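You operate a simulated robot arm through the tools that you are given. There is no shell and no other tool.

The job below is to be done with a simulated robot arm. You get a single attempt, and the scene is never put back.

## Task
Put the felt ring from the pin rail in the FELT drawer and polish the dull pins bright.
Fine: shut the drawer; beige block with paste from the red tin, put back after. Set down upright: beige block.
Where things are to end (x, y in the base frame): cream felt ring within 60 mm of [470, 840].

Only the result counts: the job must be done as asked and must still hold three seconds after the hand-in. Knocking over, shifting, dropping, spilling or breaking anything else fails it.

## Robot
A 7-joint arm with a two-finger parallel gripper, fixed in place. Base frame: the origin is at the foot of the arm, x ahead of it, y to its left, z up. Lengths are in mm, angles in rad, forces in N, time in s.
Its first joint turns from -2.304 to 2.304 rad. Payload 3.91 kg.
The TCP is the grasp point between the finger pads, 30 mm short of the fingertips. In the tool frame z runs along the fingers and y along their closing line. The gripper opens to 110 mm. The fingers are 20 mm wide and 10 mm thick; the gripper's body (48 by 112 mm) begins 55 mm behind the TCP.
Orientation is told as [roll, pitch, yaw] about the base's x, y, z axes, in that order, counted from this pose: with the fingers straight down and closing along the base's y, the tool's x points along the base's -x, its y along +y and its z along -z.

## Interface
- The arm moves only by the tool jog_arm. Its argument "targets" is a list that holds one entry, the list of rows, each a list of 7 numbers: the shift along the base's x, y, z in units of 250 mm (1.0 is 250 mm), then the turn, a rotation vector about the base's x, y, z in units of 45 degrees (1.0 is 45 degrees), then the opening, from 0 (shut) to 1 (fully open). In form: [[[dx, dy, dz, rx, ry, rz, claw], ...]]. A call has 1 to 20 rows; each row is the pose to reach, as a shift and turn from the pose commanded when the call began. A call with a number of a shift or a turn outside -1 to 1 is refused whole. A row lasts 0.2 s, in which the tool goes at most 50 mm and 0.15 rad; a call with a longer step from one row to the next is refused whole, and so is a gripper value outside its range. Where a pose cannot be reached the arm comes as near as it can. A force on the tool above 40 N (or 10 N above the force at the start of the call, whichever is more), or a blocked arm, ends the call early, and 0.2 s more pass. The fingers move at their own pace (about 108 mm/s each) and stop on an object; they squeeze with about 34 N. The grip force told is the motor's: it shows also when the fingers shut on nothing. Time passes only in rows, and 0.2 s behind the last, so rows that repeat a pose let the fingers close. It gives the time, the measured TCP pose, the force on the tool (base axes), the opening and the grip force at its end, in the units of the frame above (readings bear some noise), with the torque about the TCP (base axes, N m) and any sound that the robot's microphone picked up.
- Cameras (640 x 400 px; columns grow to the right, rows downward): "scene" is fixed at [51.6, 651.5, 1384.3]; the picture's right is [0.01, -1.00, 0.00], its down [-0.86, -0.01, -0.51] and it looks along [0.51, 0.00, -0.86] (base axes); focal length 320 px, centre (320, 200). "wrist" rides on the gripper at [73, 17, -103] in the tool frame; the picture's right is [-0.23, 0.97, 0.00], its down [-0.76, -0.18, -0.62] and it looks along [-0.61, -0.14, 0.78] (tool axes); focal length 222 px, centre (320, 200). There is no depth. A picture from a camera that has moved, and an enlarged one, comes with that camera's place and axes in the base frame and with its lens.
- camera(camera): a new picture of that camera. No time passes.
- inspect(camera, box): a new picture of the part [left, top, right, bottom] of that camera's present view, enlarged. No time passes.
- hand_in(): hands the job in; it is judged then, once.

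Nothing tells you positions but the pictures and the camera data. Unless the task says otherwise, let go and move clear before handing in.

The tools are called by a JSON object that holds its "op" and its "data". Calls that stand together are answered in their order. jog_arm: Moves the arm, as the interface text tells. Its arguments: {"type":"object","properties":{"targets":{"type":"array","items":{"type":"array","items":{"type":"array","items":{"type":"number"}}}}},"required":["targets"]} The other tools are called the same way: camera (camera) takes a picture; inspect (camera, box) takes an enlarged picture of a part of a camera's view; hand_in () hands the job in.

At the start:

```text
clock: 0.0
position: [190.1, 537.3, 1075.6]
ee_rot: [0.0, 0.0, -0.002]
force: [0.1, -0.1, -0.8]
ft_torque: [-0.01, 0.01, -0.01]
grip_width: 110.1
grip_force: 0.0
```

scene: 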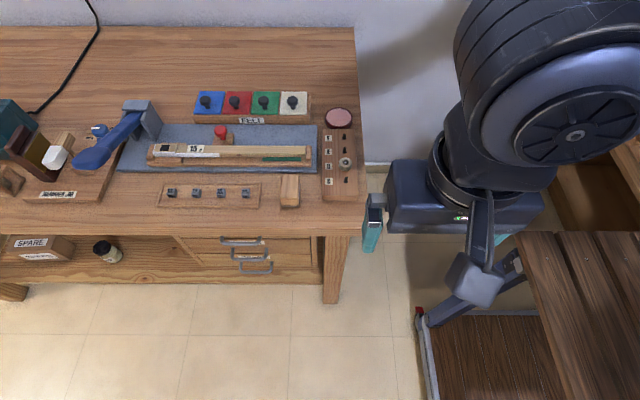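
wrist: 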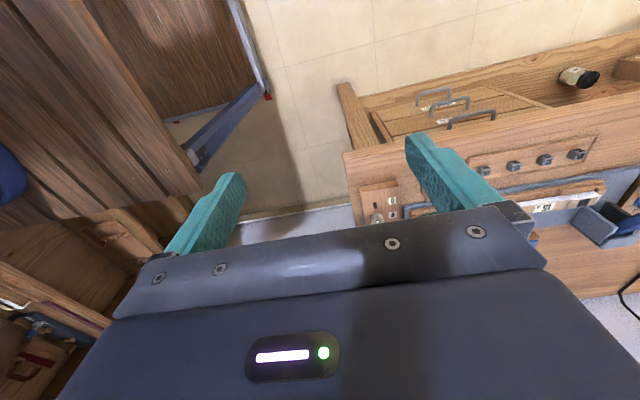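

I see a bench with tins (blue, red, green, white), a pin rail on the right with several pins, a beige block, and drawers under the bench. I'll look closer before moving.

{"op": "inspect", "data": {"camera": "scene", "box": [260, 80, 380, 220]}}

{"op": "inspect", "data": {"camera": "scene", "box": [140, 80, 330, 220]}}

{"op": "inspect", "data": {"camera": "scene", "box": [160, 180, 360, 310]}}

{"op": "inspect", "data": {"camera": "scene", "box": [0, 80, 170, 300]}}

```text
2.86 times, centred on (320, 150) of scene
camera zoom: at [51.6, 651.5, 1384.3], right [0.01, -1.0, 0.0], down [-0.86, -0.01, -0.51], along [0.51, 0.0, -0.86], focal length 913 px, centre (320, 343)
```

zoom: 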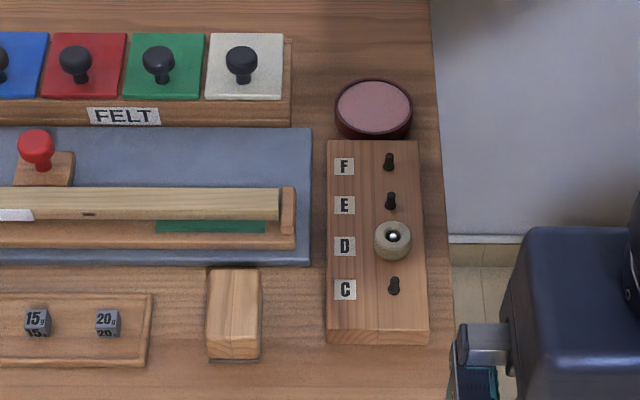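

```text
2.86 times, centred on (235, 150) of scene
camera zoom: at [51.6, 651.5, 1384.3], right [0.01, -1.0, 0.0], down [-0.86, -0.01, -0.51], along [0.51, 0.0, -0.86], focal length 913 px, centre (563, 343)
```

zoom: 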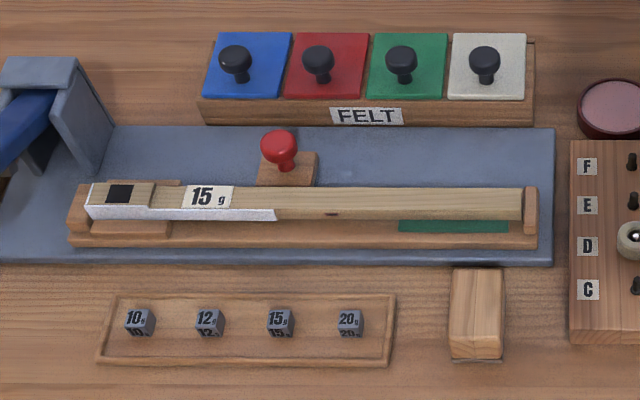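

```text
3.08 times, centred on (260, 245) of scene
camera zoom: at [51.6, 651.5, 1384.3], right [0.01, -1.0, 0.0], down [-0.86, -0.01, -0.51], along [0.51, 0.0, -0.86], focal length 983 px, centre (505, 62)
```

zoom: 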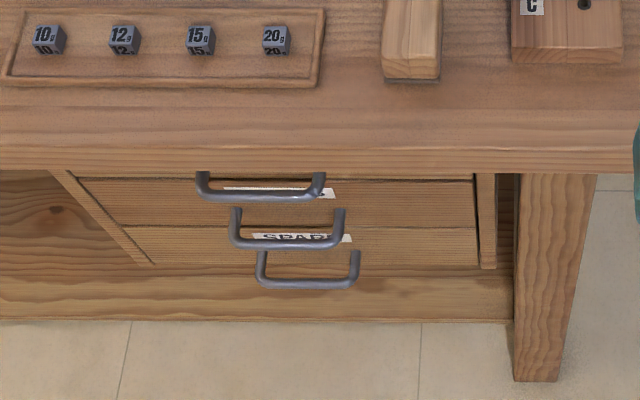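

```text
1.82 times, centred on (85, 190) of scene
camera zoom: at [51.6, 651.5, 1384.3], right [0.01, -1.0, 0.0], down [-0.86, -0.01, -0.51], along [0.51, 0.0, -0.86], focal length 581 px, centre (747, 218)
```

zoom: 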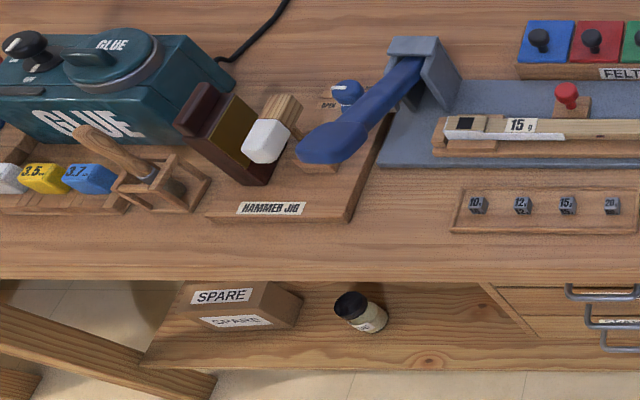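

The bench holds a pin rail (F, E, D, C) at about (540, 590) with the felt ring on D, a wooden block with a dark underside beside it, and a round dark-red tin with pink paste behind the rail. Handles on the drawers are near (350, 840). I'll move the arm in front of the drawers to read their labels.

{"op": "jog_arm", "data": {"targets": [[[-0.03, 0.125, -0.08, 0, 0, 0, 1], [-0.06, 0.25, -0.16, 0, 0, 0, 1], [-0.09, 0.375, -0.24, 0, 0, 0, 1], [-0.12, 0.5, -0.32, 0, 0, 0, 1], [-0.15, 0.625, -0.4, 0, 0, 0, 1], [-0.18, 0.75, -0.48, 0, 0, 0, 1], [-0.21, 0.875, -0.56, 0, 0, 0, 1], [-0.24, 1.0, -0.64, 0, 0, 0, 1]]]}}

```text
clock: 1.8
position: [126.6, 784.8, 920.2]
ee_rot: [-0.001, 0.002, 0.0]
force: [-0.3, -0.3, 0.3]
ft_torque: [0.02, 0.02, 0.03]
grip_width: 110.2
grip_force: 0.0
```

The arm moved freely to (127, 785, 920). Now I'll look at the drawer fronts with the wrist camera.

{"op": "camera", "data": {"camera": "wrist"}}

{"op": "camera", "data": {"camera": "scene"}}

```text
taken
camera wrist: at [54.9, 800.6, 1023.2], right [0.23, 0.97, 0.0], down [0.76, -0.18, 0.62], along [0.61, -0.14, -0.78], focal length 222 px, centre (320, 200)
```

wrist: 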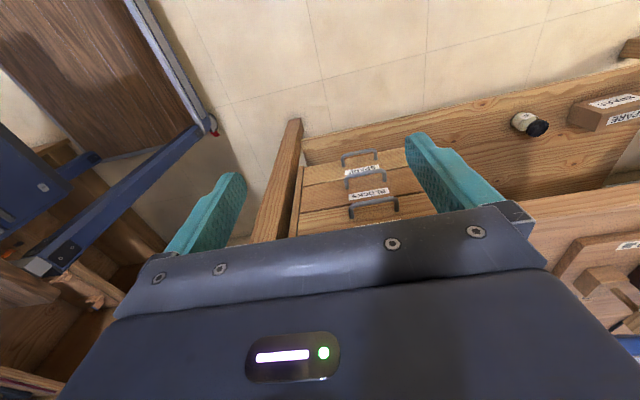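

```text
taken
```

scene: 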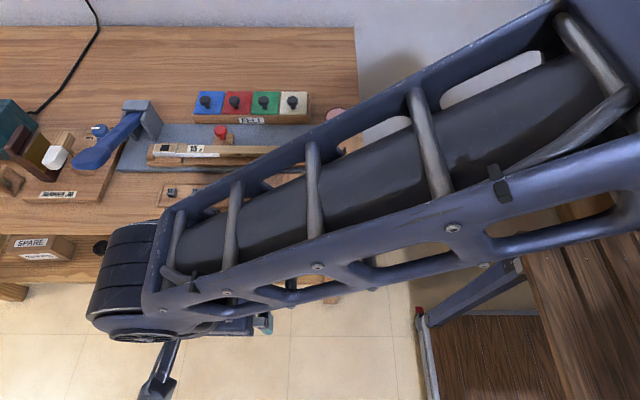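

The labels show upside down in the wrist view. I'll zoom in.

{"op": "inspect", "data": {"camera": "wrist", "box": [320, 140, 420, 230]}}

```text
4.44 times, centred on (370, 185) of wrist
camera zoom: at [54.9, 800.6, 1023.2], right [0.23, 0.97, 0.0], down [0.76, -0.18, 0.62], along [0.61, -0.14, -0.78], focal length 987 px, centre (98, 267)
```

zoom: 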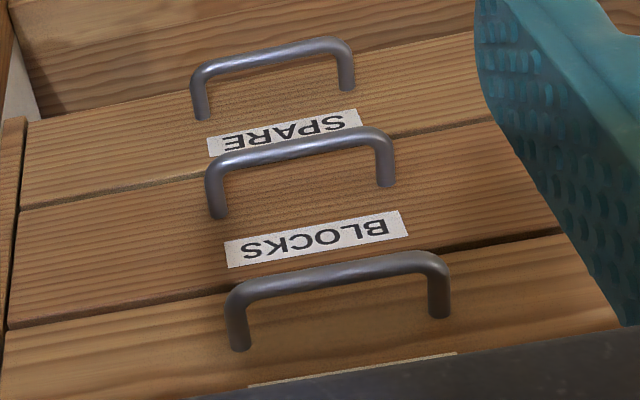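

The bottom drawer reads SPARE and the middle one BLOCKS. The top drawer's label is hidden, so I'll go lower and further back to read it.

{"op": "jog_arm", "data": {"targets": [[[-0.05, 0.05, -0.15, 0, 0, 0, 1], [-0.1, 0.1, -0.3, 0, 0, 0, 1], [-0.15, 0.15, -0.45, 0, 0, 0, 1], [-0.2, 0.2, -0.6, 0, 0, 0, 1], [-0.2, 0.2, -0.6, 0, 0, 0, 1]]]}}

{"op": "camera", "data": {"camera": "wrist"}}

{"op": "inspect", "data": {"camera": "wrist", "box": [270, 60, 430, 220]}}

```text
clock: 3.0
position: [80.3, 834.7, 764.2]
ee_rot: [-0.002, 0.0, -0.001]
force: [-0.2, -0.5, 0.3]
ft_torque: [-0.02, 0.0, -0.02]
grip_width: 110.2
grip_force: 0.1
```

```text
taken
camera wrist: at [8.5, 850.5, 866.8], right [0.23, 0.97, 0.0], down [0.76, -0.18, 0.62], along [0.61, -0.14, -0.78], focal length 222 px, centre (320, 200)
```

wrist: 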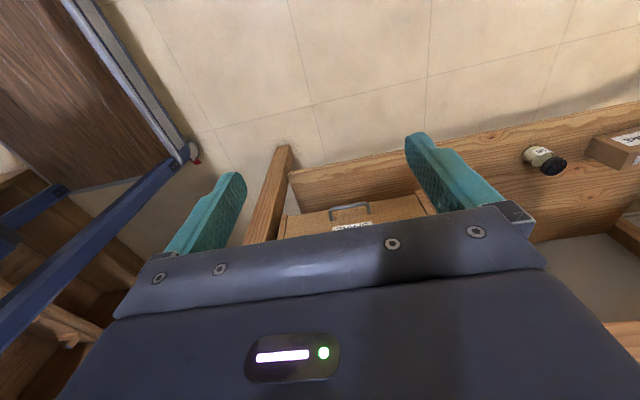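

```text
2.50 times, centred on (350, 140) of wrist
camera zoom: at [8.5, 850.5, 866.8], right [0.23, 0.97, 0.0], down [0.76, -0.18, 0.62], along [0.61, -0.14, -0.78], focal length 555 px, centre (245, 350)
```

zoom: 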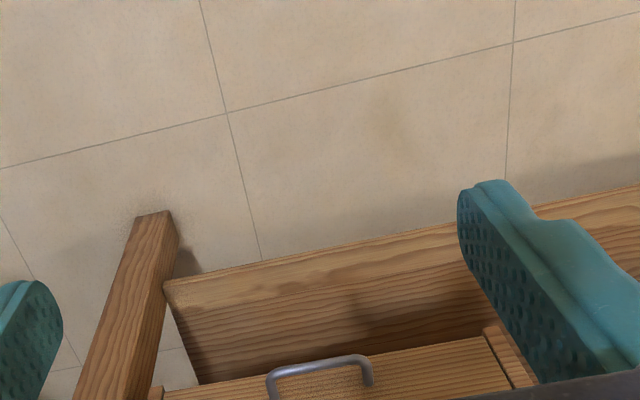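

The top label sits behind the gripper body in this view. I'll tilt the tool 45° forward so the camera looks level at the drawer fronts.

{"op": "jog_arm", "data": {"targets": [[[0, 0, 0, 0, -0.167, 0, 1], [0, 0, 0, 0, -0.333, 0, 1], [0, 0, 0, 0, -0.5, 0, 1], [0, 0, 0, 0, -0.667, 0, 1], [0, 0, 0, 0, -0.833, 0, 1], [0, 0, 0, 0, -1.0, 0, 1], [0, 0, 0, 0, -1.0, 0, 1]]]}}

{"op": "camera", "data": {"camera": "wrist"}}

{"op": "inspect", "data": {"camera": "wrist", "box": [260, 60, 420, 220]}}

```text
clock: 4.6
position: [80.5, 835.7, 766.4]
ee_rot: [-0.001, -0.786, -0.003]
force: [0.2, 0.1, -0.4]
ft_torque: [0.0, 0.01, -0.04]
grip_width: 109.9
grip_force: 0.1
```

```text
taken
camera wrist: at [-43.5, 852.3, 787.1], right [0.16, 0.97, 0.16], down [0.1, -0.18, 0.98], along [0.98, -0.14, -0.12], focal length 222 px, centre (320, 200)
```

wrist: 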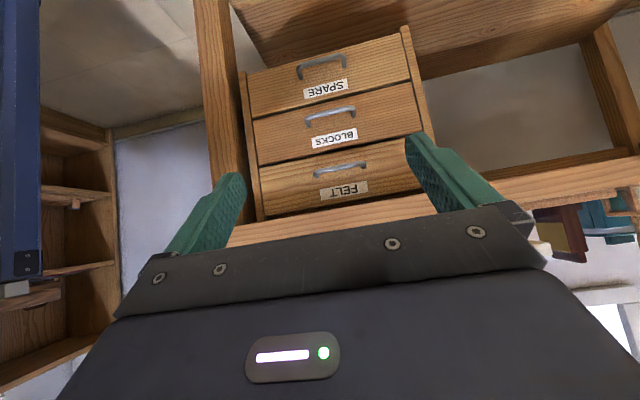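

```text
2.50 times, centred on (340, 140) of wrist
camera zoom: at [-43.5, 852.3, 787.1], right [0.16, 0.97, 0.16], down [0.1, -0.18, 0.98], along [0.98, -0.14, -0.12], focal length 555 px, centre (270, 350)
```

zoom: 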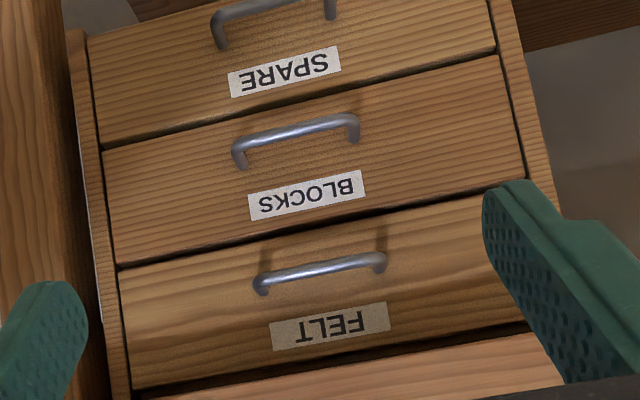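

The top drawer reads FELT; its handle bar is about (350, 842, 683), with the tabletop overhanging it. Before touching anything, I'll rise and straighten the tool, then look down at the pin rail, block and tin.

{"op": "jog_arm", "data": {"targets": [[[0, 0, 0.15, 0, 0.15, 0, 1], [0, 0, 0.3, 0, 0.3, 0, 1], [0, 0, 0.45, 0, 0.45, 0, 1], [0, 0, 0.6, 0, 0.6, 0, 1], [0, 0, 0.75, 0, 0.75, 0, 1], [0, 0, 0.9, 0, 0.9, 0, 1], [0.1, -0.1, 1.0, 0, 1.0, 0, 1], [0.25, -0.2, 1.0, 0, 1.0, 0, 1], [0.4, -0.3, 1.0, 0, 1.0, 0, 1], [0.55, -0.4, 1.0, 0, 1.0, 0, 1], [0.7, -0.5, 1.0, 0, 1.0, 0, 1], [0.85, -0.6, 1.0, 0, 1.0, 0, 1], [1.0, -0.7, 1.0, 0, 1.0, 0, 1]]]}}

{"op": "camera", "data": {"camera": "wrist"}}

```text
clock: 7.4
position: [330.3, 665.1, 1017.8]
ee_rot: [0.0, -0.001, 0.001]
force: [0.3, -0.2, -1.1]
ft_torque: [-0.01, -0.02, -0.01]
grip_width: 110.4
grip_force: 0.0
```

```text
taken
camera wrist: at [258.4, 681.4, 1120.8], right [0.23, 0.97, 0.0], down [0.76, -0.18, 0.62], along [0.61, -0.14, -0.78], focal length 222 px, centre (320, 200)
```

wrist: 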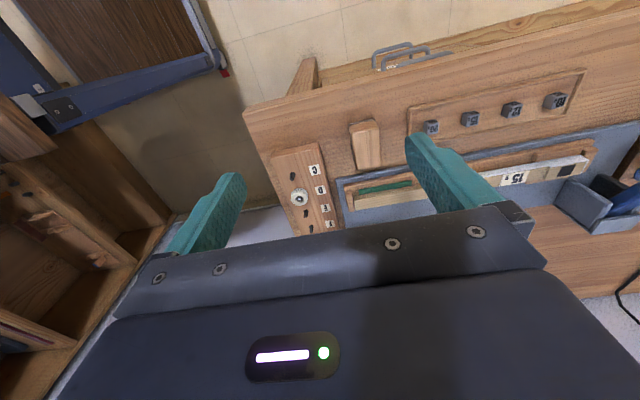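

I now see the rail and block from above, upside down. I'll move closer to look over the rail, block and tin.

{"op": "jog_arm", "data": {"targets": [[[0.15, -0.06, -0.04, 0, 0, 0, 1], [0.3, -0.12, -0.08, 0, 0, 0, 1], [0.45, -0.18, -0.12, 0, 0, 0, 1], [0.6, -0.2, -0.16, 0, 0, 0, 1], [0.6, -0.2, -0.16, 0, 0, 0, 1]]]}}

{"op": "camera", "data": {"camera": "wrist"}}

{"op": "inspect", "data": {"camera": "wrist", "box": [240, 60, 420, 230]}}

```text
clock: 8.6
position: [482.9, 609.1, 976.7]
ee_rot: [0.0, 0.001, 0.001]
force: [-0.2, -0.3, -0.4]
ft_torque: [0.02, -0.02, -0.01]
grip_width: 110.0
grip_force: 0.0
```

```text
taken
camera wrist: at [411.3, 626.3, 1079.1], right [0.23, 0.97, 0.0], down [0.76, -0.18, 0.62], along [0.61, -0.14, -0.78], focal length 222 px, centre (320, 200)
```

wrist: 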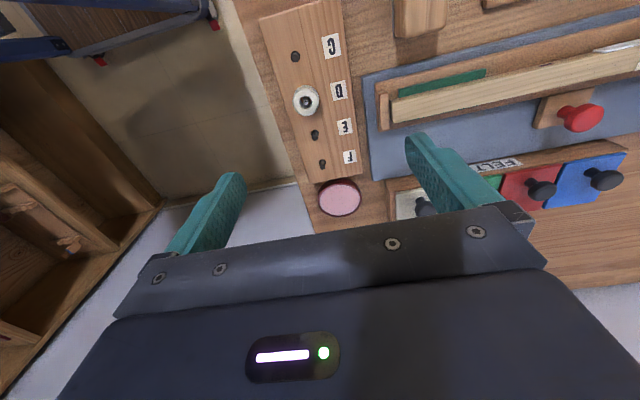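

```text
2.35 times, centred on (330, 145) of wrist
camera zoom: at [411.3, 626.3, 1079.1], right [0.23, 0.97, 0.0], down [0.76, -0.18, 0.62], along [0.61, -0.14, -0.78], focal length 523 px, centre (296, 329)
```

zoom: 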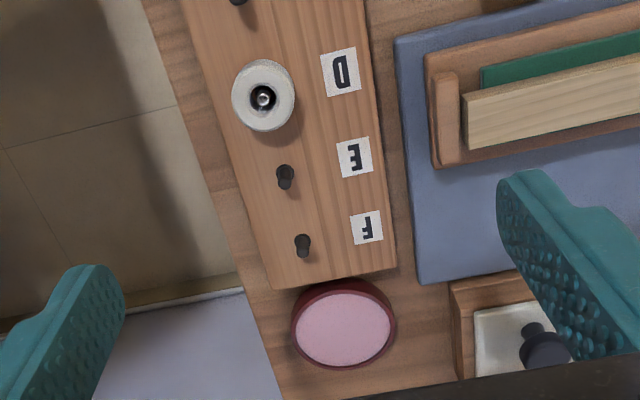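

The pins sit at about y=598, x=432/472/512/553 (C, D, E, F), tops near z=834, with the ring on D. C, E and F look dark. I'll look at them and at the block more closely.

{"op": "inspect", "data": {"camera": "wrist", "box": [270, 40, 350, 110]}}

{"op": "inspect", "data": {"camera": "wrist", "box": [290, 110, 370, 180]}}

{"op": "jog_arm", "data": {"targets": [[[-0.15, 0.13, -0.05, 0, 0, 0, 1], [-0.3, 0.26, -0.1, 0, 0, 0, 1], [-0.45, 0.38, -0.15, 0, 0, 0, 1], [-0.45, 0.44, -0.2, 0, 0, 0, 1], [-0.45, 0.44, -0.2, 0, 0, 0, 1]]]}}

{"op": "camera", "data": {"camera": "wrist"}}

{"op": "inspect", "data": {"camera": "wrist", "box": [200, 80, 400, 220]}}

```text
5.71 times, centred on (310, 75) of wrist
camera zoom: at [411.3, 626.3, 1079.1], right [0.23, 0.97, 0.0], down [0.76, -0.18, 0.62], along [0.61, -0.14, -0.78], focal length 1269 px, centre (377, 914)
```

zoom: 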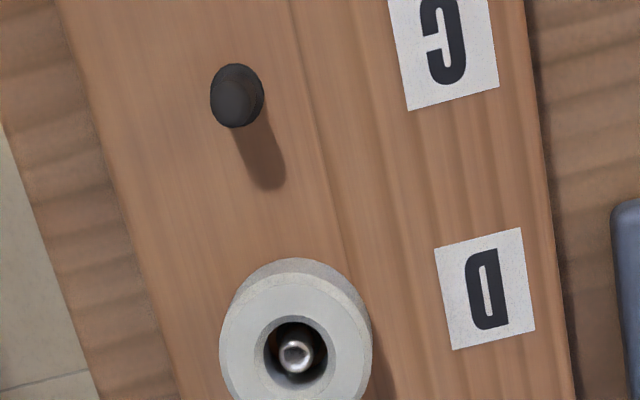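

```text
5.71 times, centred on (330, 145) of wrist
camera zoom: at [411.3, 626.3, 1079.1], right [0.23, 0.97, 0.0], down [0.76, -0.18, 0.62], along [0.61, -0.14, -0.78], focal length 1269 px, centre (263, 514)
```

zoom: 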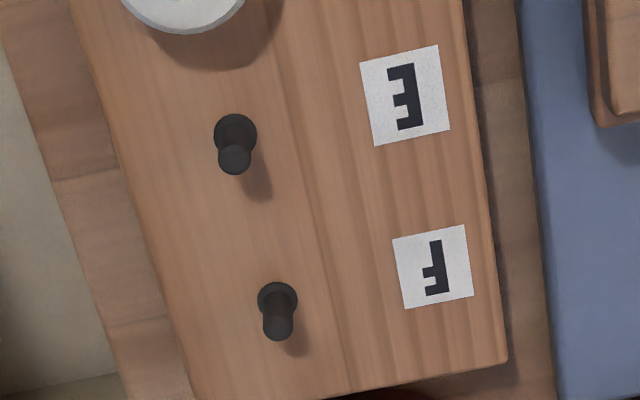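

```text
refused: row 1 steps farther than a row can; nothing moved
```

```text
taken
camera wrist: at [411.3, 626.3, 1079.1], right [0.23, 0.97, 0.0], down [0.76, -0.18, 0.62], along [0.61, -0.14, -0.78], focal length 222 px, centre (320, 200)
```

wrist: 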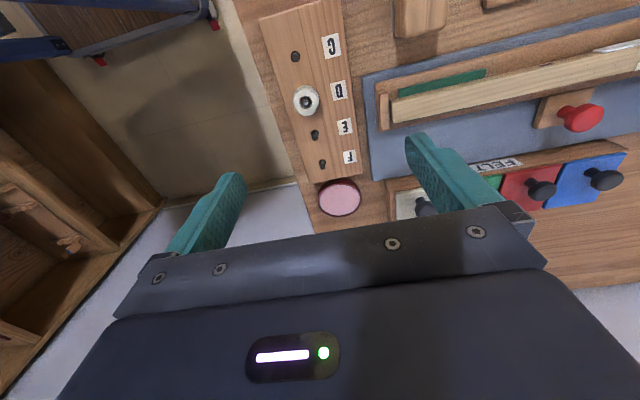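

```text
2.86 times, centred on (300, 150) of wrist
camera zoom: at [411.3, 626.3, 1079.1], right [0.23, 0.97, 0.0], down [0.76, -0.18, 0.62], along [0.61, -0.14, -0.78], focal length 635 px, centre (377, 343)
```

zoom: 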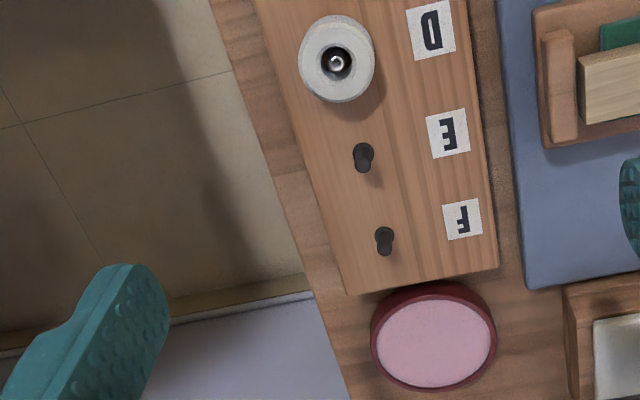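

D is already bright; C, E and F are dull. The last move was refused for too long a step, so I'll repeat it in smaller steps to look at the block.

{"op": "jog_arm", "data": {"targets": [[[-0.12, 0.1, -0.04, 0, 0, 0, 1], [-0.24, 0.2, -0.08, 0, 0, 0, 1], [-0.36, 0.3, -0.12, 0, 0, 0, 1], [-0.45, 0.4, -0.16, 0, 0, 0, 1], [-0.45, 0.44, -0.2, 0, 0, 0, 1], [-0.45, 0.44, -0.2, 0, 0, 0, 1]]]}}

{"op": "camera", "data": {"camera": "wrist"}}

{"op": "inspect", "data": {"camera": "wrist", "box": [240, 80, 420, 220]}}

```text
clock: 10.0
position: [368.6, 722.5, 927.1]
ee_rot: [-0.001, -0.001, -0.001]
force: [0.0, -0.6, 0.2]
ft_torque: [0.03, -0.04, 0.0]
grip_width: 110.0
grip_force: 0.1
```

```text
taken
camera wrist: at [297.4, 738.6, 1029.4], right [0.23, 0.97, 0.0], down [0.76, -0.18, 0.62], along [0.61, -0.14, -0.78], focal length 222 px, centre (320, 200)
```

wrist: 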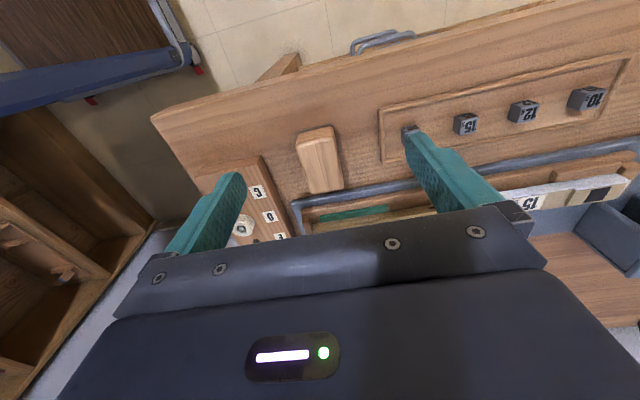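

```text
2.86 times, centred on (330, 150) of wrist
camera zoom: at [297.4, 738.6, 1029.4], right [0.23, 0.97, 0.0], down [0.76, -0.18, 0.62], along [0.61, -0.14, -0.78], focal length 635 px, centre (291, 343)
```

zoom: 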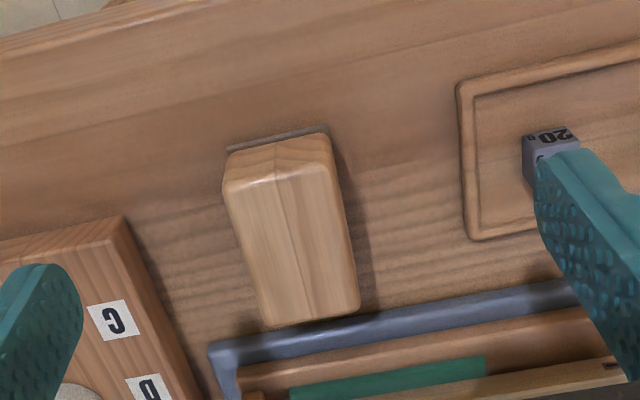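

The beige wooden block (61 × 37 mm, dark felt base) is at about (412, 715), top near z=832. I'll open the FELT drawer first: back off in front of the bench and start turning the gripper so the fingers point forward and close vertically.

{"op": "jog_arm", "data": {"targets": [[[-0.145, 0.08, -0.03, 0, 0, 0, 0.5], [-0.29, 0.16, -0.06, 0, 0, 0, 0.5], [-0.435, 0.24, -0.09, 0, 0, 0, 0.5], [-0.58, 0.32, -0.12, 0, 0, 0, 0.5], [-0.725, 0.4, -0.15, 0, 0, 0, 0.5], [-0.87, 0.48, -0.18, 0, 0, 0, 0.5], [-0.87, 0.48, -0.18, 0.096, -0.096, -0.096, 0.5], [-0.87, 0.48, -0.18, 0.192, -0.192, -0.192, 0.5], [-0.87, 0.48, -0.18, 0.288, -0.288, -0.288, 0.5], [-0.87, 0.48, -0.18, 0.385, -0.385, -0.385, 0.5], [-0.87, 0.48, -0.18, 0.481, -0.481, -0.481, 0.5], [-0.87, 0.48, -0.18, 0.577, -0.577, -0.577, 0.5], [-0.87, 0.48, -0.18, 0.673, -0.673, -0.673, 0.5], [-0.87, 0.48, -0.18, 0.77, -0.77, -0.77, 0.5], [-0.87, 0.48, -0.18, 0.77, -0.77, -0.77, 0.5]]]}}

{"op": "camera", "data": {"camera": "scene"}}

```text
clock: 13.2
position: [151.2, 841.8, 879.9]
ee_rot: [0.787, -0.338, -0.786]
force: [-0.8, -0.3, -0.1]
ft_torque: [0.0, -0.01, 0.0]
grip_width: 54.9
grip_force: 0.0
```

```text
taken
```

scene: 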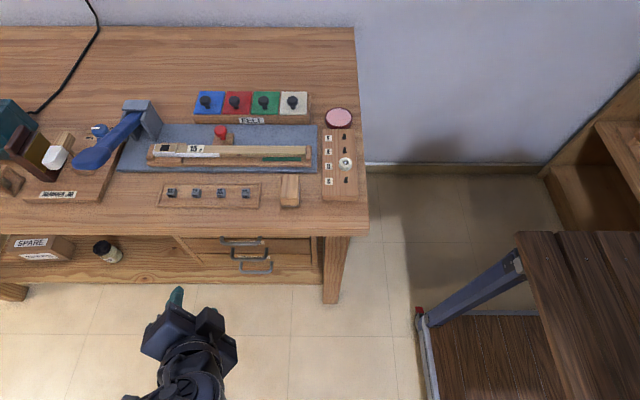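

The turn is half done, with no trouble. I'll complete it and lower to handle height in front of the drawer.

{"op": "jog_arm", "data": {"targets": [[[0, 0, -0.1, 0.096, -0.096, -0.096, 0.5], [0, 0, -0.2, 0.192, -0.192, -0.192, 0.5], [0, 0, -0.3, 0.288, -0.288, -0.288, 0.5], [0, 0, -0.4, 0.385, -0.385, -0.385, 0.5], [0, 0, -0.5, 0.481, -0.481, -0.481, 0.5], [0, 0, -0.6, 0.577, -0.577, -0.577, 0.5], [0, 0, -0.7, 0.673, -0.673, -0.673, 0.5], [0.1, 0, -0.788, 0.77, -0.77, -0.77, 0.5], [0.2, 0, -0.788, 0.77, -0.77, -0.77, 0.5], [0.2, 0, -0.788, 0.77, -0.77, -0.77, 0.5]]]}}

{"op": "camera", "data": {"camera": "wrist"}}

{"op": "camera", "data": {"camera": "scene"}}

```text
clock: 14.9
position: [131.7, 854.0, 859.6]
ee_rot: [1.4, 0.008, -1.481]
force: [0.2, -0.2, 0.1]
ft_torque: [-0.03, 0.04, 0.02]
grip_width: 55.1
grip_force: 0.1
out of reach, approached as far as the arm can: row 3, 4, 5, 7, 8
stopped in row 8: the arm was blocked; the commanded pose is now the measured one
```

```text
taken
camera wrist: at [28.0, 916.6, 893.8], right [0.19, -0.22, 0.96], down [-0.57, -0.81, -0.08], along [0.8, -0.54, -0.28], focal length 222 px, centre (320, 200)
```

wrist: 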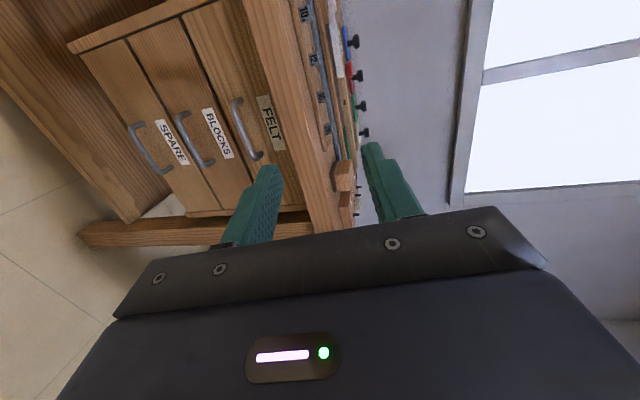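

```text
taken
```

scene: 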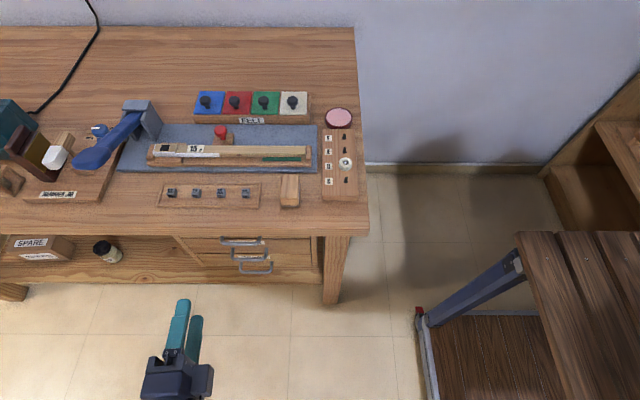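

The tool now points nearly forward (slightly down) at (132, 854, 860), but the arm was blocked near its limit. I'll try lowering from here with this orientation.

{"op": "jog_arm", "data": {"targets": [[[0, 0, -0.1, 0, 0, 0, 0.5], [0, 0, -0.2, 0, 0, 0, 0.5], [0, 0, -0.3, 0, 0, 0, 0.5], [0, 0, -0.4, 0, 0, 0, 0.5], [0, 0, -0.5, 0, 0, 0, 0.5], [0, 0, -0.6, 0, 0, 0, 0.5], [0, 0, -0.6, 0, 0, 0, 0.5]]]}}

```text
clock: 16.8
position: [148.9, 860.9, 857.8]
ee_rot: [1.309, 0.083, -1.498]
force: [0.5, 0.7, -0.4]
ft_torque: [-0.01, 0.01, 0.03]
grip_width: 54.7
grip_force: 0.0
out of reach, approached as far as the arm can: row 3, 4, 5, 6, 7
stopped in row 7: the arm was blocked; the commanded pose is now the measured one
```

The arm is at a wrist limit this way round. I'll roll the gripper the other way (half a turn about the forward axis) so the wrist sits nearer its middle, backing up slightly first.

{"op": "jog_arm", "data": {"targets": [[[0, -0.04, 0.08, -0.15, 0, 0, 0.5], [0, -0.08, 0.16, -0.3, 0, 0, 0.5], [0, -0.12, 0.2, -0.45, 0, 0, 0.5], [0, -0.16, 0.2, -0.6, 0, 0, 0.5], [0, -0.2, 0.2, -0.75, 0, 0, 0.5], [0, -0.2, 0.2, -0.9, 0, 0, 0.5], [0, -0.2, 0.2, -1.0, 0, 0, 0.5], [0, -0.2, 0.2, -1.0, 0, 0, 0.5]]]}}

{"op": "jog_arm", "data": {"targets": [[[0, 0, 0, -0.17, 0, 0, 0.5], [0, 0, 0, -0.34, 0, 0, 0.5], [0, 0, 0, -0.51, 0, 0, 0.5], [0, 0, 0, -0.68, 0, 0, 0.5], [0, 0, 0, -0.84, 0, 0, 0.5], [0, 0, 0, -1.0, 0, 0, 0.5], [0, 0, 0, -1.0, 0, 0, 0.5]]]}}

{"op": "jog_arm", "data": {"targets": [[[0, 0, 0, -0.17, 0, 0, 0.5], [0, 0, 0, -0.34, 0, 0, 0.5], [0, 0, 0, -0.51, 0, 0, 0.5], [0, 0, 0, -0.68, 0, 0, 0.5], [0, 0, 0, -0.84, 0, 0, 0.5], [0, 0, 0, -1.0, 0, 0, 0.5], [0, 0, 0, -1.0, 0, 0, 0.5]]]}}

{"op": "jog_arm", "data": {"targets": [[[0, 0, 0, -0.17, 0, 0, 0.5], [0, 0, 0, -0.34, 0, 0, 0.5], [0, 0, 0, -0.51, 0, 0, 0.5], [0, 0, 0, -0.68, 0, 0, 0.5], [0, 0, 0, -0.84, 0, 0, 0.5], [0, 0, 0, -1.0, 0, 0, 0.5], [0, 0, 0, -1.0, 0, 0, 0.5]]]}}

{"op": "camera", "data": {"camera": "scene"}}

```text
clock: 18.6
position: [149.5, 810.2, 904.1]
ee_rot: [1.242, -0.705, -1.474]
force: [0.3, 0.0, -0.4]
ft_torque: [0.02, 0.01, 0.02]
grip_width: 55.0
grip_force: 0.1
```

```text
clock: 20.1
position: [150.3, 811.2, 903.6]
ee_rot: [0.547, -1.463, -0.814]
force: [0.3, 0.4, 0.5]
ft_torque: [-0.03, 0.0, 0.02]
grip_width: 55.3
grip_force: 0.0
```

```text
clock: 21.8
position: [150.3, 809.6, 903.8]
ee_rot: [-1.752, -0.859, 1.457]
force: [-0.6, -0.8, 0.1]
ft_torque: [-0.03, 0.02, -0.01]
grip_width: 55.2
grip_force: 0.0
```

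```text
clock: 23.4
position: [150.4, 810.4, 903.7]
ee_rot: [-1.833, -0.078, 1.497]
force: [0.0, -0.2, 0.2]
ft_torque: [-0.01, 0.0, 0.02]
grip_width: 55.1
grip_force: 0.0
```

```text
taken
```

scene: 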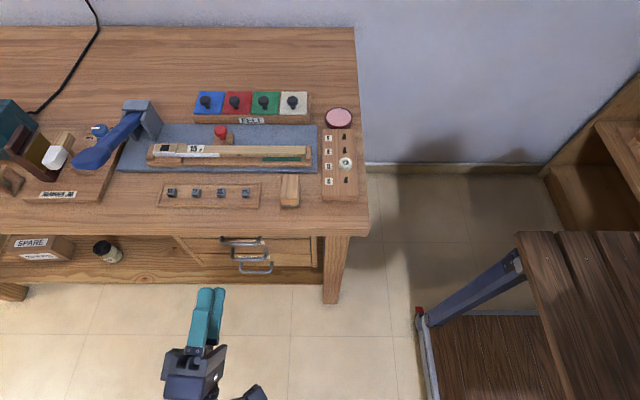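

The gripper now has the other roll and points about 15° upward, unobstructed. I'll level it and lower it in front of the FELT handle.

{"op": "jog_arm", "data": {"targets": [[[0.03, 0.02, -0.147, -0.012, 0.056, 0.015, 0.5], [0.06, 0.04, -0.294, -0.024, 0.111, 0.03, 0.5], [0.1, 0.06, -0.441, -0.035, 0.167, 0.045, 0.5], [0.13, 0.08, -0.588, -0.047, 0.222, 0.06, 0.5], [0.16, 0.1, -0.735, -0.058, 0.278, 0.075, 0.5], [0.2, 0.127, -0.883, -0.07, 0.333, 0.09, 0.5], [0.2, 0.127, -0.883, -0.07, 0.333, 0.09, 0.5]]]}}

{"op": "camera", "data": {"camera": "wrist"}}

{"op": "camera", "data": {"camera": "scene"}}

```text
clock: 24.9
position: [198.4, 839.9, 686.2]
ee_rot: [-1.572, -0.012, 1.557]
force: [0.3, -0.3, 0.3]
ft_torque: [0.01, -0.01, 0.0]
grip_width: 55.0
grip_force: 0.0
```

```text
taken
camera wrist: at [95.1, 768.8, 666.1], right [0.01, 0.24, -0.97], down [-0.61, 0.77, 0.19], along [0.79, 0.59, 0.15], focal length 222 px, centre (320, 200)
```

wrist: 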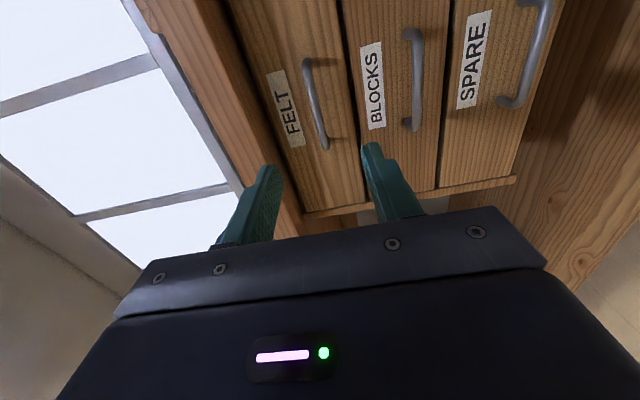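

```text
taken
```

scene: 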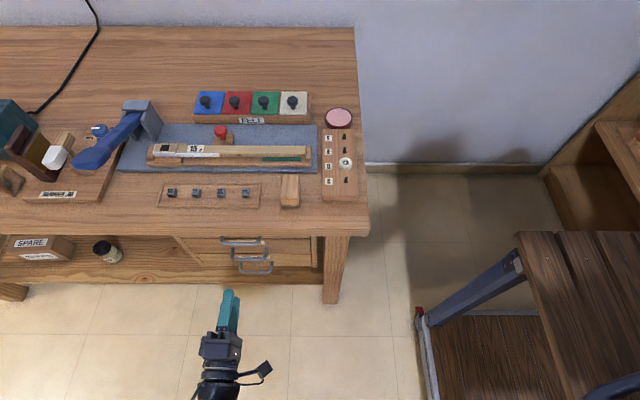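

The gripper is level at (198, 840, 686) and facing the FELT handle. I'll zoom in to check the handle's exact height and depth.

{"op": "inspect", "data": {"camera": "wrist", "box": [240, 40, 400, 180]}}

```text
2.86 times, centred on (320, 110) of wrist
camera zoom: at [95.1, 768.8, 666.1], right [0.01, 0.24, -0.97], down [-0.61, 0.77, 0.19], along [0.79, 0.59, 0.15], focal length 635 px, centre (320, 457)
```

zoom: 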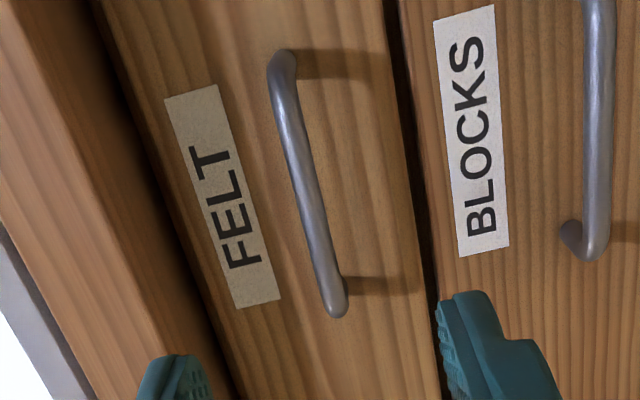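

The bar spans y≈793–882 at z≈687, which matches the current height. I'll advance so the bar sits inside the fingertips, then check before closing.

{"op": "jog_arm", "data": {"targets": [[[0.14, 0.005, 0.004, 0, 0, 0, 0.5], [0.28, 0.005, 0.004, 0, 0, 0, 0.5], [0.41, 0.005, 0.004, 0, 0, 0, 0.5], [0.5, 0.005, 0.004, 0, 0, 0, 0.5], [0.546, 0.005, 0.004, 0, 0, 0, 0.5], [0.546, 0.005, 0.004, 0, 0, 0, 0.5]]]}}

{"op": "camera", "data": {"camera": "wrist"}}

{"op": "inspect", "data": {"camera": "scene", "box": [180, 190, 320, 300]}}

```text
clock: 26.4
position: [336.3, 843.1, 685.0]
ee_rot: [-1.572, -0.012, 1.556]
force: [0.5, -0.3, -0.1]
ft_torque: [0.02, 0.0, 0.0]
grip_width: 55.2
grip_force: 0.0
```

```text
taken
camera wrist: at [233.3, 772.7, 665.9], right [0.01, 0.24, -0.97], down [-0.61, 0.77, 0.19], along [0.79, 0.59, 0.15], focal length 222 px, centre (320, 200)
```

wrist: 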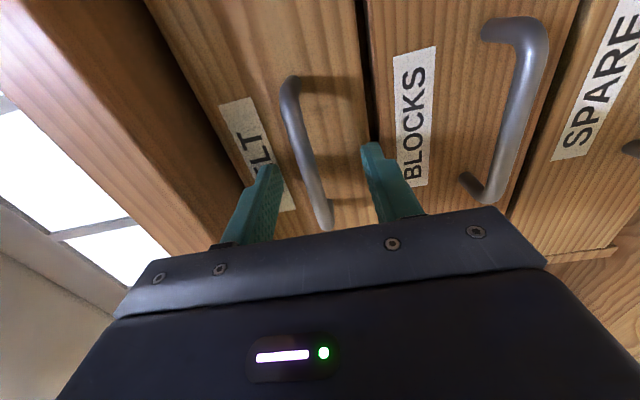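

```text
3.64 times, centred on (250, 245) of scene
camera zoom: at [51.6, 651.5, 1384.3], right [0.01, -1.0, 0.0], down [-0.86, -0.01, -0.51], along [0.51, 0.0, -0.86], focal length 1162 px, centre (574, 36)
```

zoom: 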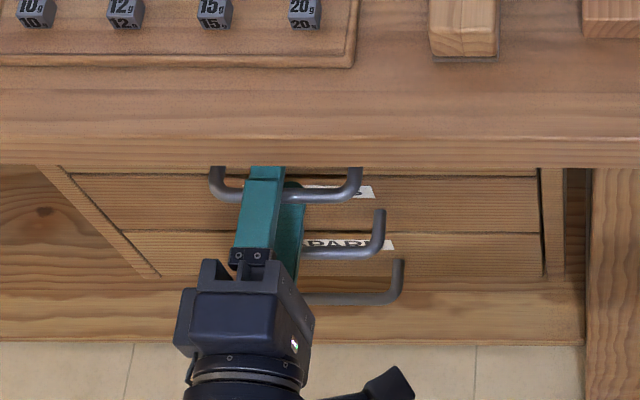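

The bar lies between the fingers. I'll close on it.

{"op": "jog_arm", "data": {"targets": [[[0, 0, 0, 0, 0, 0, 0.3], [0, 0, 0, 0, 0, 0, 0.15], [0, 0, 0, 0, 0, 0, 0.0], [0, 0, 0, 0, 0, 0, 0.0], [0, 0, 0, 0, 0, 0, 0.0]]]}}

```text
clock: 27.5
position: [337.0, 844.6, 689.3]
ee_rot: [-1.579, -0.013, 1.555]
force: [-7.9, -12.2, 9.3]
ft_torque: [-0.88, -0.13, -1.18]
grip_width: 9.7
grip_force: 45.4
stopped in row 5: the force on the tool passed its limit at 41 N (the readings are from after the stop); the commanded pose is now the measured one
```

The bar is gripped (9.7 mm). Now I'll pull the drawer open gently toward me.

{"op": "jog_arm", "data": {"targets": [[[-0.04, 0, 0, 0, 0, 0, 0], [-0.08, 0, 0, 0, 0, 0, 0], [-0.14, 0, 0, 0, 0, 0, 0], [-0.2, 0, 0, 0, 0, 0, 0], [-0.26, 0, 0, 0, 0, 0, 0], [-0.32, 0, 0, 0, 0, 0, 0]]]}}

```text
clock: 28.3
position: [314.3, 845.4, 689.7]
ee_rot: [-1.579, -0.015, 1.551]
force: [1.8, -13.4, 10.1]
ft_torque: [-0.9, -0.09, 0.35]
grip_width: 9.7
grip_force: 44.8
stopped in row 3: the force on the tool passed its limit at 43 N (the readings are from after the stop); the commanded pose is now the measured one
```

It moved 23 mm before the force limit stopped it. I'll check whether the drawer came along.

{"op": "inspect", "data": {"camera": "scene", "box": [180, 190, 320, 300]}}

{"op": "camera", "data": {"camera": "wrist"}}

```text
3.64 times, centred on (250, 245) of scene
camera zoom: at [51.6, 651.5, 1384.3], right [0.01, -1.0, 0.0], down [-0.86, -0.01, -0.51], along [0.51, 0.0, -0.86], focal length 1162 px, centre (574, 36)
```

zoom: 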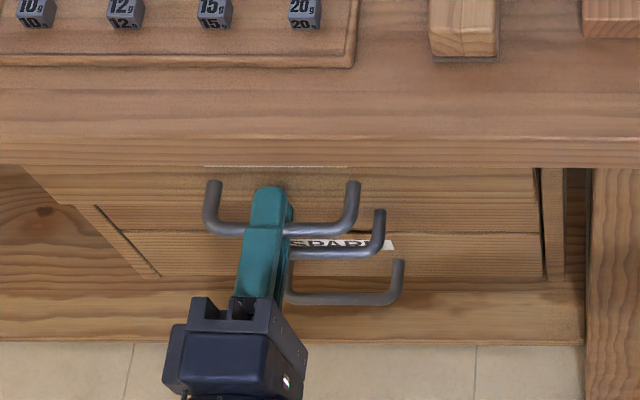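

```text
taken
camera wrist: at [209.5, 774.0, 668.9], right [0.01, 0.24, -0.97], down [-0.61, 0.77, 0.18], along [0.79, 0.59, 0.16], focal length 222 px, centre (320, 200)
```

wrist: 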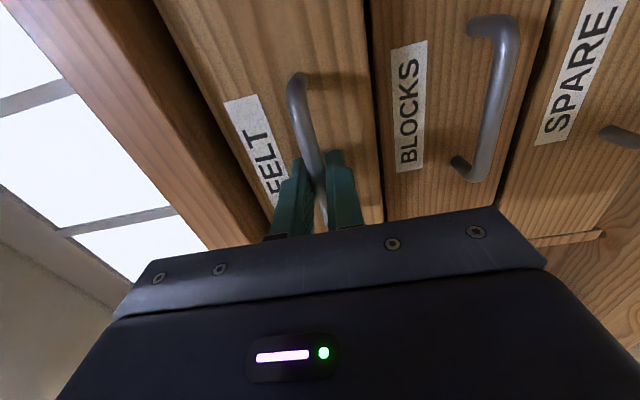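

The drawer is coming out with the hand. I'll keep pulling more slowly.

{"op": "jog_arm", "data": {"targets": [[[-0.02, -0.004, 0.003, 0, 0, 0, 0], [-0.045, -0.004, 0.003, 0, 0, 0, 0], [-0.07, -0.004, 0.003, 0, 0, 0, 0], [-0.095, -0.004, 0.003, 0, 0, 0, 0], [-0.12, -0.004, 0.003, 0, 0, 0, 0], [-0.145, -0.004, 0.003, 0, 0, 0, 0], [-0.17, -0.004, 0.003, 0, 0, 0, 0], [-0.195, -0.004, 0.003, 0, 0, 0, 0], [-0.22, -0.004, 0.003, 0, 0, 0, 0], [-0.245, -0.004, 0.003, 0, 0, 0, 0], [-0.27, -0.004, 0.003, 0, 0, 0, 0], [-0.295, -0.004, 0.003, 0, 0, 0, 0], [-0.32, -0.004, 0.003, 0, 0, 0, 0], [-0.345, -0.004, 0.003, 0, 0, 0, 0], [-0.37, -0.004, 0.003, 0, 0, 0, 0], [-0.395, -0.004, 0.003, 0, 0, 0, 0], [-0.42, -0.004, 0.003, 0, 0, 0, 0], [-0.445, -0.004, 0.003, 0, 0, 0, 0], [-0.47, -0.004, 0.003, 0, 0, 0, 0], [-0.495, -0.004, 0.003, 0, 0, 0, 0]]]}}

```text
clock: 32.5
position: [188.1, 845.2, 688.7]
ee_rot: [-1.58, -0.013, 1.549]
force: [-0.9, -8.1, 27.6]
ft_torque: [-0.76, -0.22, 0.41]
grip_width: 9.7
grip_force: 45.7
```

The drawer is about 149 mm out. I'll pull a little further and ease the vertical load.

{"op": "jog_arm", "data": {"targets": [[[-0.02, -0.002, 0.006, 0, 0, 0, 0], [-0.045, -0.002, 0.01, 0, 0, 0, 0], [-0.07, -0.002, 0.01, 0, 0, 0, 0], [-0.095, -0.002, 0.01, 0, 0, 0, 0], [-0.12, -0.002, 0.01, 0, 0, 0, 0], [-0.14, -0.002, 0.01, 0, 0, 0, 0]]]}}

{"op": "camera", "data": {"camera": "scene"}}

```text
clock: 33.9
position: [154.2, 844.9, 687.8]
ee_rot: [-1.576, -0.013, 1.553]
force: [0.7, 3.3, -26.6]
ft_torque: [-0.77, 0.18, -0.06]
grip_width: 10.0
grip_force: 45.0
```

```text
taken
```

scene: 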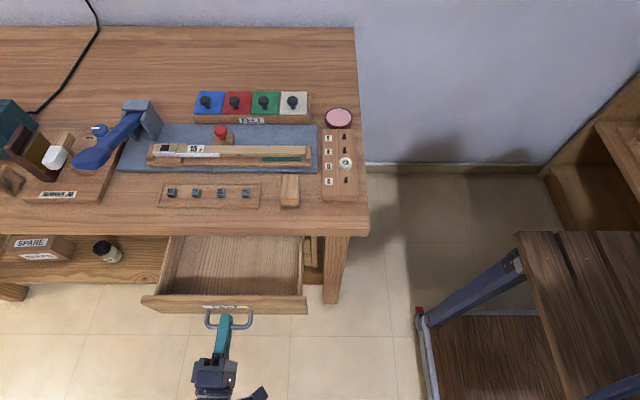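

The drawer is open about 183 mm. I'll release the handle and back off.

{"op": "jog_arm", "data": {"targets": [[[0, 0, -0.004, 0, 0, 0, 0.2], [0, 0, -0.004, 0, 0, 0, 0.5], [0, 0, -0.004, 0, 0, 0, 0.5], [-0.1, 0, -0.004, 0, 0, 0, 0.5], [-0.25, 0, -0.004, 0, 0, 0, 0.5], [-0.4, 0, -0.004, 0, 0, 0, 0.5], [-0.4, 0, 0.15, 0, 0, 0, 0.5], [-0.4, 0, 0.3, 0, 0, 0, 0.5], [-0.4, 0, 0.45, 0, 0, 0, 0.5], [-0.4, 0, 0.6, 0, 0, 0, 0.5], [-0.4, 0, 0.8, 0, 0, 0, 0.5], [-0.4, 0, 0.8, 0, 0, 0, 0.5]]]}}

{"op": "camera", "data": {"camera": "scene"}}

```text
clock: 36.5
position: [53.0, 841.7, 892.4]
ee_rot: [-1.58, -0.013, 1.554]
force: [-0.4, -0.8, 0.4]
ft_torque: [0.0, 0.03, 0.01]
grip_width: 54.9
grip_force: 0.0
```

```text
taken
```

scene: 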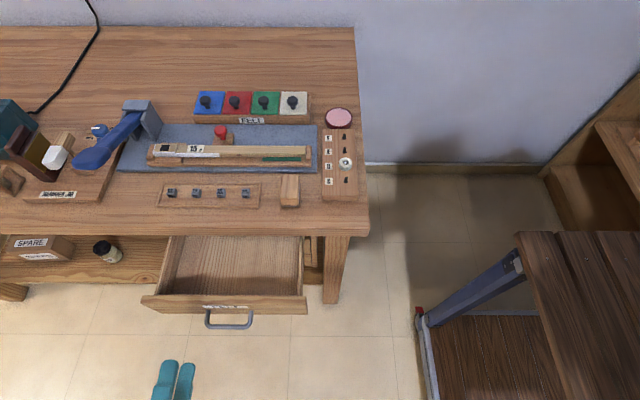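

The drawer stays open. Now I'll turn the gripper back to pointing straight down while rising.

{"op": "jog_arm", "data": {"targets": [[[0.03, 0, 0.05, 0.096, 0.096, -0.096, 0.5], [0.06, 0, 0.1, 0.192, 0.192, -0.192, 0.5], [0.1, 0, 0.15, 0.288, 0.288, -0.288, 0.5], [0.15, 0, 0.2, 0.385, 0.385, -0.385, 0.5], [0.2, 0, 0.25, 0.481, 0.481, -0.481, 0.5], [0.25, 0, 0.3, 0.577, 0.577, -0.577, 0.5], [0.3, 0, 0.35, 0.673, 0.673, -0.673, 0.5], [0.35, 0, 0.4, 0.77, 0.77, -0.77, 0.5], [0.35, 0, 0.4, 0.77, 0.77, -0.77, 0.5]]]}}

{"op": "jog_arm", "data": {"targets": [[[0, 0, 0, 0.096, 0.096, -0.096, 0.5], [0, 0, 0, 0.192, 0.192, -0.192, 0.5], [0, 0, 0, 0.288, 0.288, -0.288, 0.5], [0, 0, 0, 0.385, 0.385, -0.385, 0.5], [0, 0, 0, 0.481, 0.481, -0.481, 0.5], [0, 0, 0, 0.577, 0.577, -0.577, 0.5], [0, 0, 0, 0.673, 0.673, -0.673, 0.5], [0, 0, 0, 0.77, 0.77, -0.77, 0.5], [0, 0, 0, 0.77, 0.77, -0.77, 0.5]]]}}

```text
clock: 38.5
position: [139.4, 843.8, 990.9]
ee_rot: [-0.784, -0.336, 0.759]
force: [-0.4, -1.2, 0.6]
ft_torque: [-0.01, 0.0, 0.01]
grip_width: 54.9
grip_force: 0.1
```

```text
clock: 40.5
position: [142.7, 844.9, 991.5]
ee_rot: [-0.008, 0.019, -0.015]
force: [0.4, -0.5, 0.3]
ft_torque: [0.01, -0.03, 0.01]
grip_width: 54.9
grip_force: 0.1
```

The tool points down again. I'll move above the ring on pin D.

{"op": "jog_arm", "data": {"targets": [[[0.146, -0.11, 0, 0.002, -0.005, 0.004, 0.5], [0.292, -0.22, 0, 0.004, -0.01, 0.008, 0.5], [0.438, -0.33, 0, 0.006, -0.015, 0.012, 0.5], [0.584, -0.44, 0, 0.008, -0.02, 0.016, 0.5], [0.73, -0.549, 0, 0.01, -0.024, 0.019, 0.5]]]}}

{"op": "jog_arm", "data": {"targets": [[[0.146, -0.11, -0.05, 0, 0, 0, 0.5], [0.292, -0.22, -0.1, 0, 0, 0, 0.5], [0.438, -0.33, -0.15, 0, 0, 0, 0.5], [0.586, -0.439, -0.2, 0, 0, 0, 0.5], [0.586, -0.439, -0.2, 0, 0, 0, 0.5]]]}}

{"op": "camera", "data": {"camera": "wrist"}}

{"op": "inspect", "data": {"camera": "wrist", "box": [260, 60, 380, 200]}}

```text
clock: 41.7
position: [320.8, 707.7, 989.6]
ee_rot: [0.0, -0.001, 0.0]
force: [-0.9, 0.3, -0.4]
ft_torque: [-0.01, -0.06, 0.0]
grip_width: 54.8
grip_force: 0.1
```

```text
clock: 42.9
position: [472.9, 597.7, 943.2]
ee_rot: [0.0, -0.002, 0.001]
force: [0.0, -0.2, -0.6]
ft_torque: [-0.01, -0.04, -0.01]
grip_width: 55.0
grip_force: 0.1
```

```text
taken
camera wrist: at [401.2, 613.4, 1045.4], right [0.23, 0.97, 0.0], down [0.76, -0.18, 0.62], along [0.61, -0.14, -0.78], focal length 222 px, centre (320, 200)
```

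wrist: 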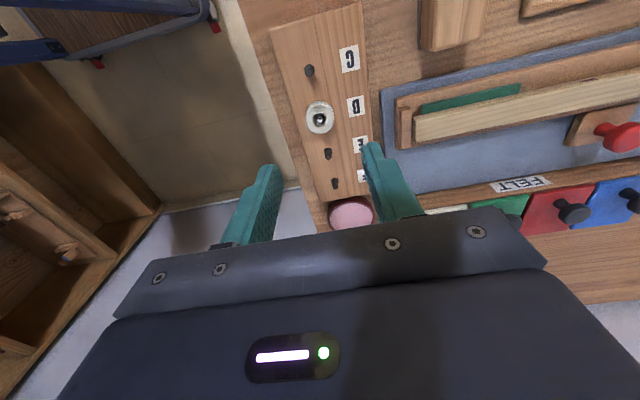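

```text
2.86 times, centred on (320, 130) of wrist
camera zoom: at [401.2, 613.4, 1045.4], right [0.23, 0.97, 0.0], down [0.76, -0.18, 0.62], along [0.61, -0.14, -0.78], focal length 635 px, centre (320, 400)
```

zoom: 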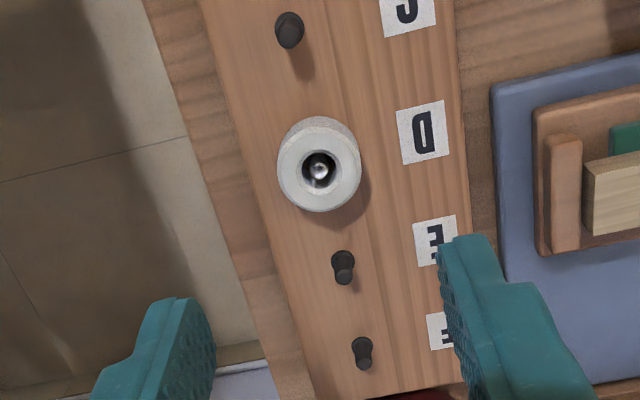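

The TCP is right above pin D (ring ≈28 mm across, top ≈ z 832, rail top ≈ 816). I'll descend so the fingertips straddle the ring just above the rail.

{"op": "jog_arm", "data": {"targets": [[[-0.005, 0, -0.12, 0, 0, 0, 0.5], [-0.005, 0, -0.24, 0, 0, 0, 0.5], [-0.005, 0, -0.31, 0, 0, 0, 0.5], [-0.005, 0, -0.35, 0, 0, 0, 0.5], [-0.005, 0, -0.37, 0, 0, 0, 0.5], [-0.005, 0, -0.37, 0, 0, 0, 0.5]]]}}

{"op": "camera", "data": {"camera": "wrist"}}

{"op": "inspect", "data": {"camera": "wrist", "box": [240, 80, 400, 220]}}

{"op": "inspect", "data": {"camera": "scene", "box": [300, 90, 400, 210]}}

```text
clock: 44.3
position: [470.2, 599.2, 852.4]
ee_rot: [0.002, -0.001, 0.002]
force: [-6.8, -12.4, 15.8]
ft_torque: [-0.04, 0.32, 0.13]
grip_width: 52.8
grip_force: 0.0
stopped in row 6: the force on the tool passed its limit at 42 N (the readings are from after the stop); the commanded pose is now the measured one
```

```text
taken
camera wrist: at [397.7, 613.9, 954.5], right [0.23, 0.97, 0.0], down [0.76, -0.18, 0.62], along [0.61, -0.14, -0.78], focal length 222 px, centre (320, 200)
```

wrist: 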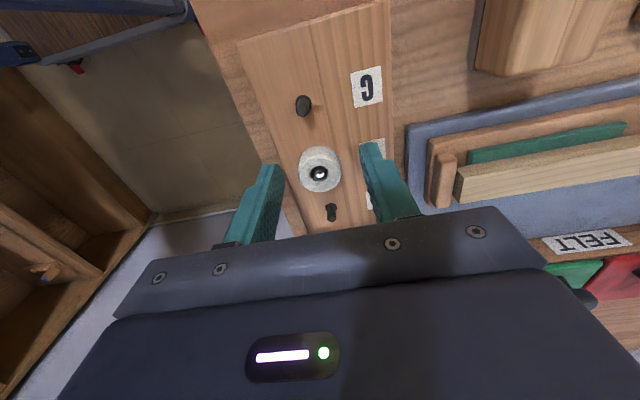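

```text
2.86 times, centred on (320, 150) of wrist
camera zoom: at [397.7, 613.9, 954.5], right [0.23, 0.97, 0.0], down [0.76, -0.18, 0.62], along [0.61, -0.14, -0.78], focal length 635 px, centre (320, 343)
```

zoom: 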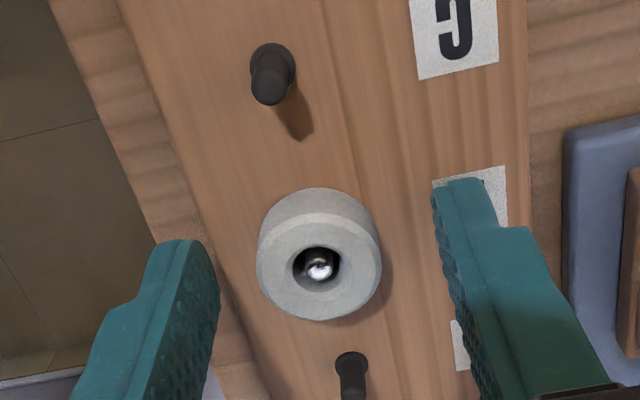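

```text
3.33 times, centred on (350, 150) of scene
camera zoom: at [51.6, 651.5, 1384.3], right [0.01, -1.0, 0.0], down [-0.86, -0.01, -0.51], along [0.51, 0.0, -0.86], focal length 1065 px, centre (220, 367)
```

zoom: 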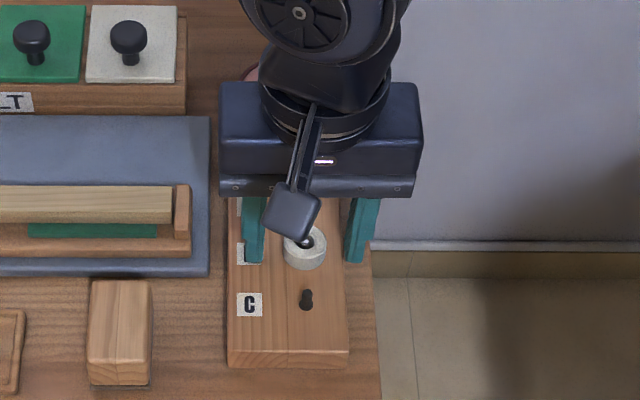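

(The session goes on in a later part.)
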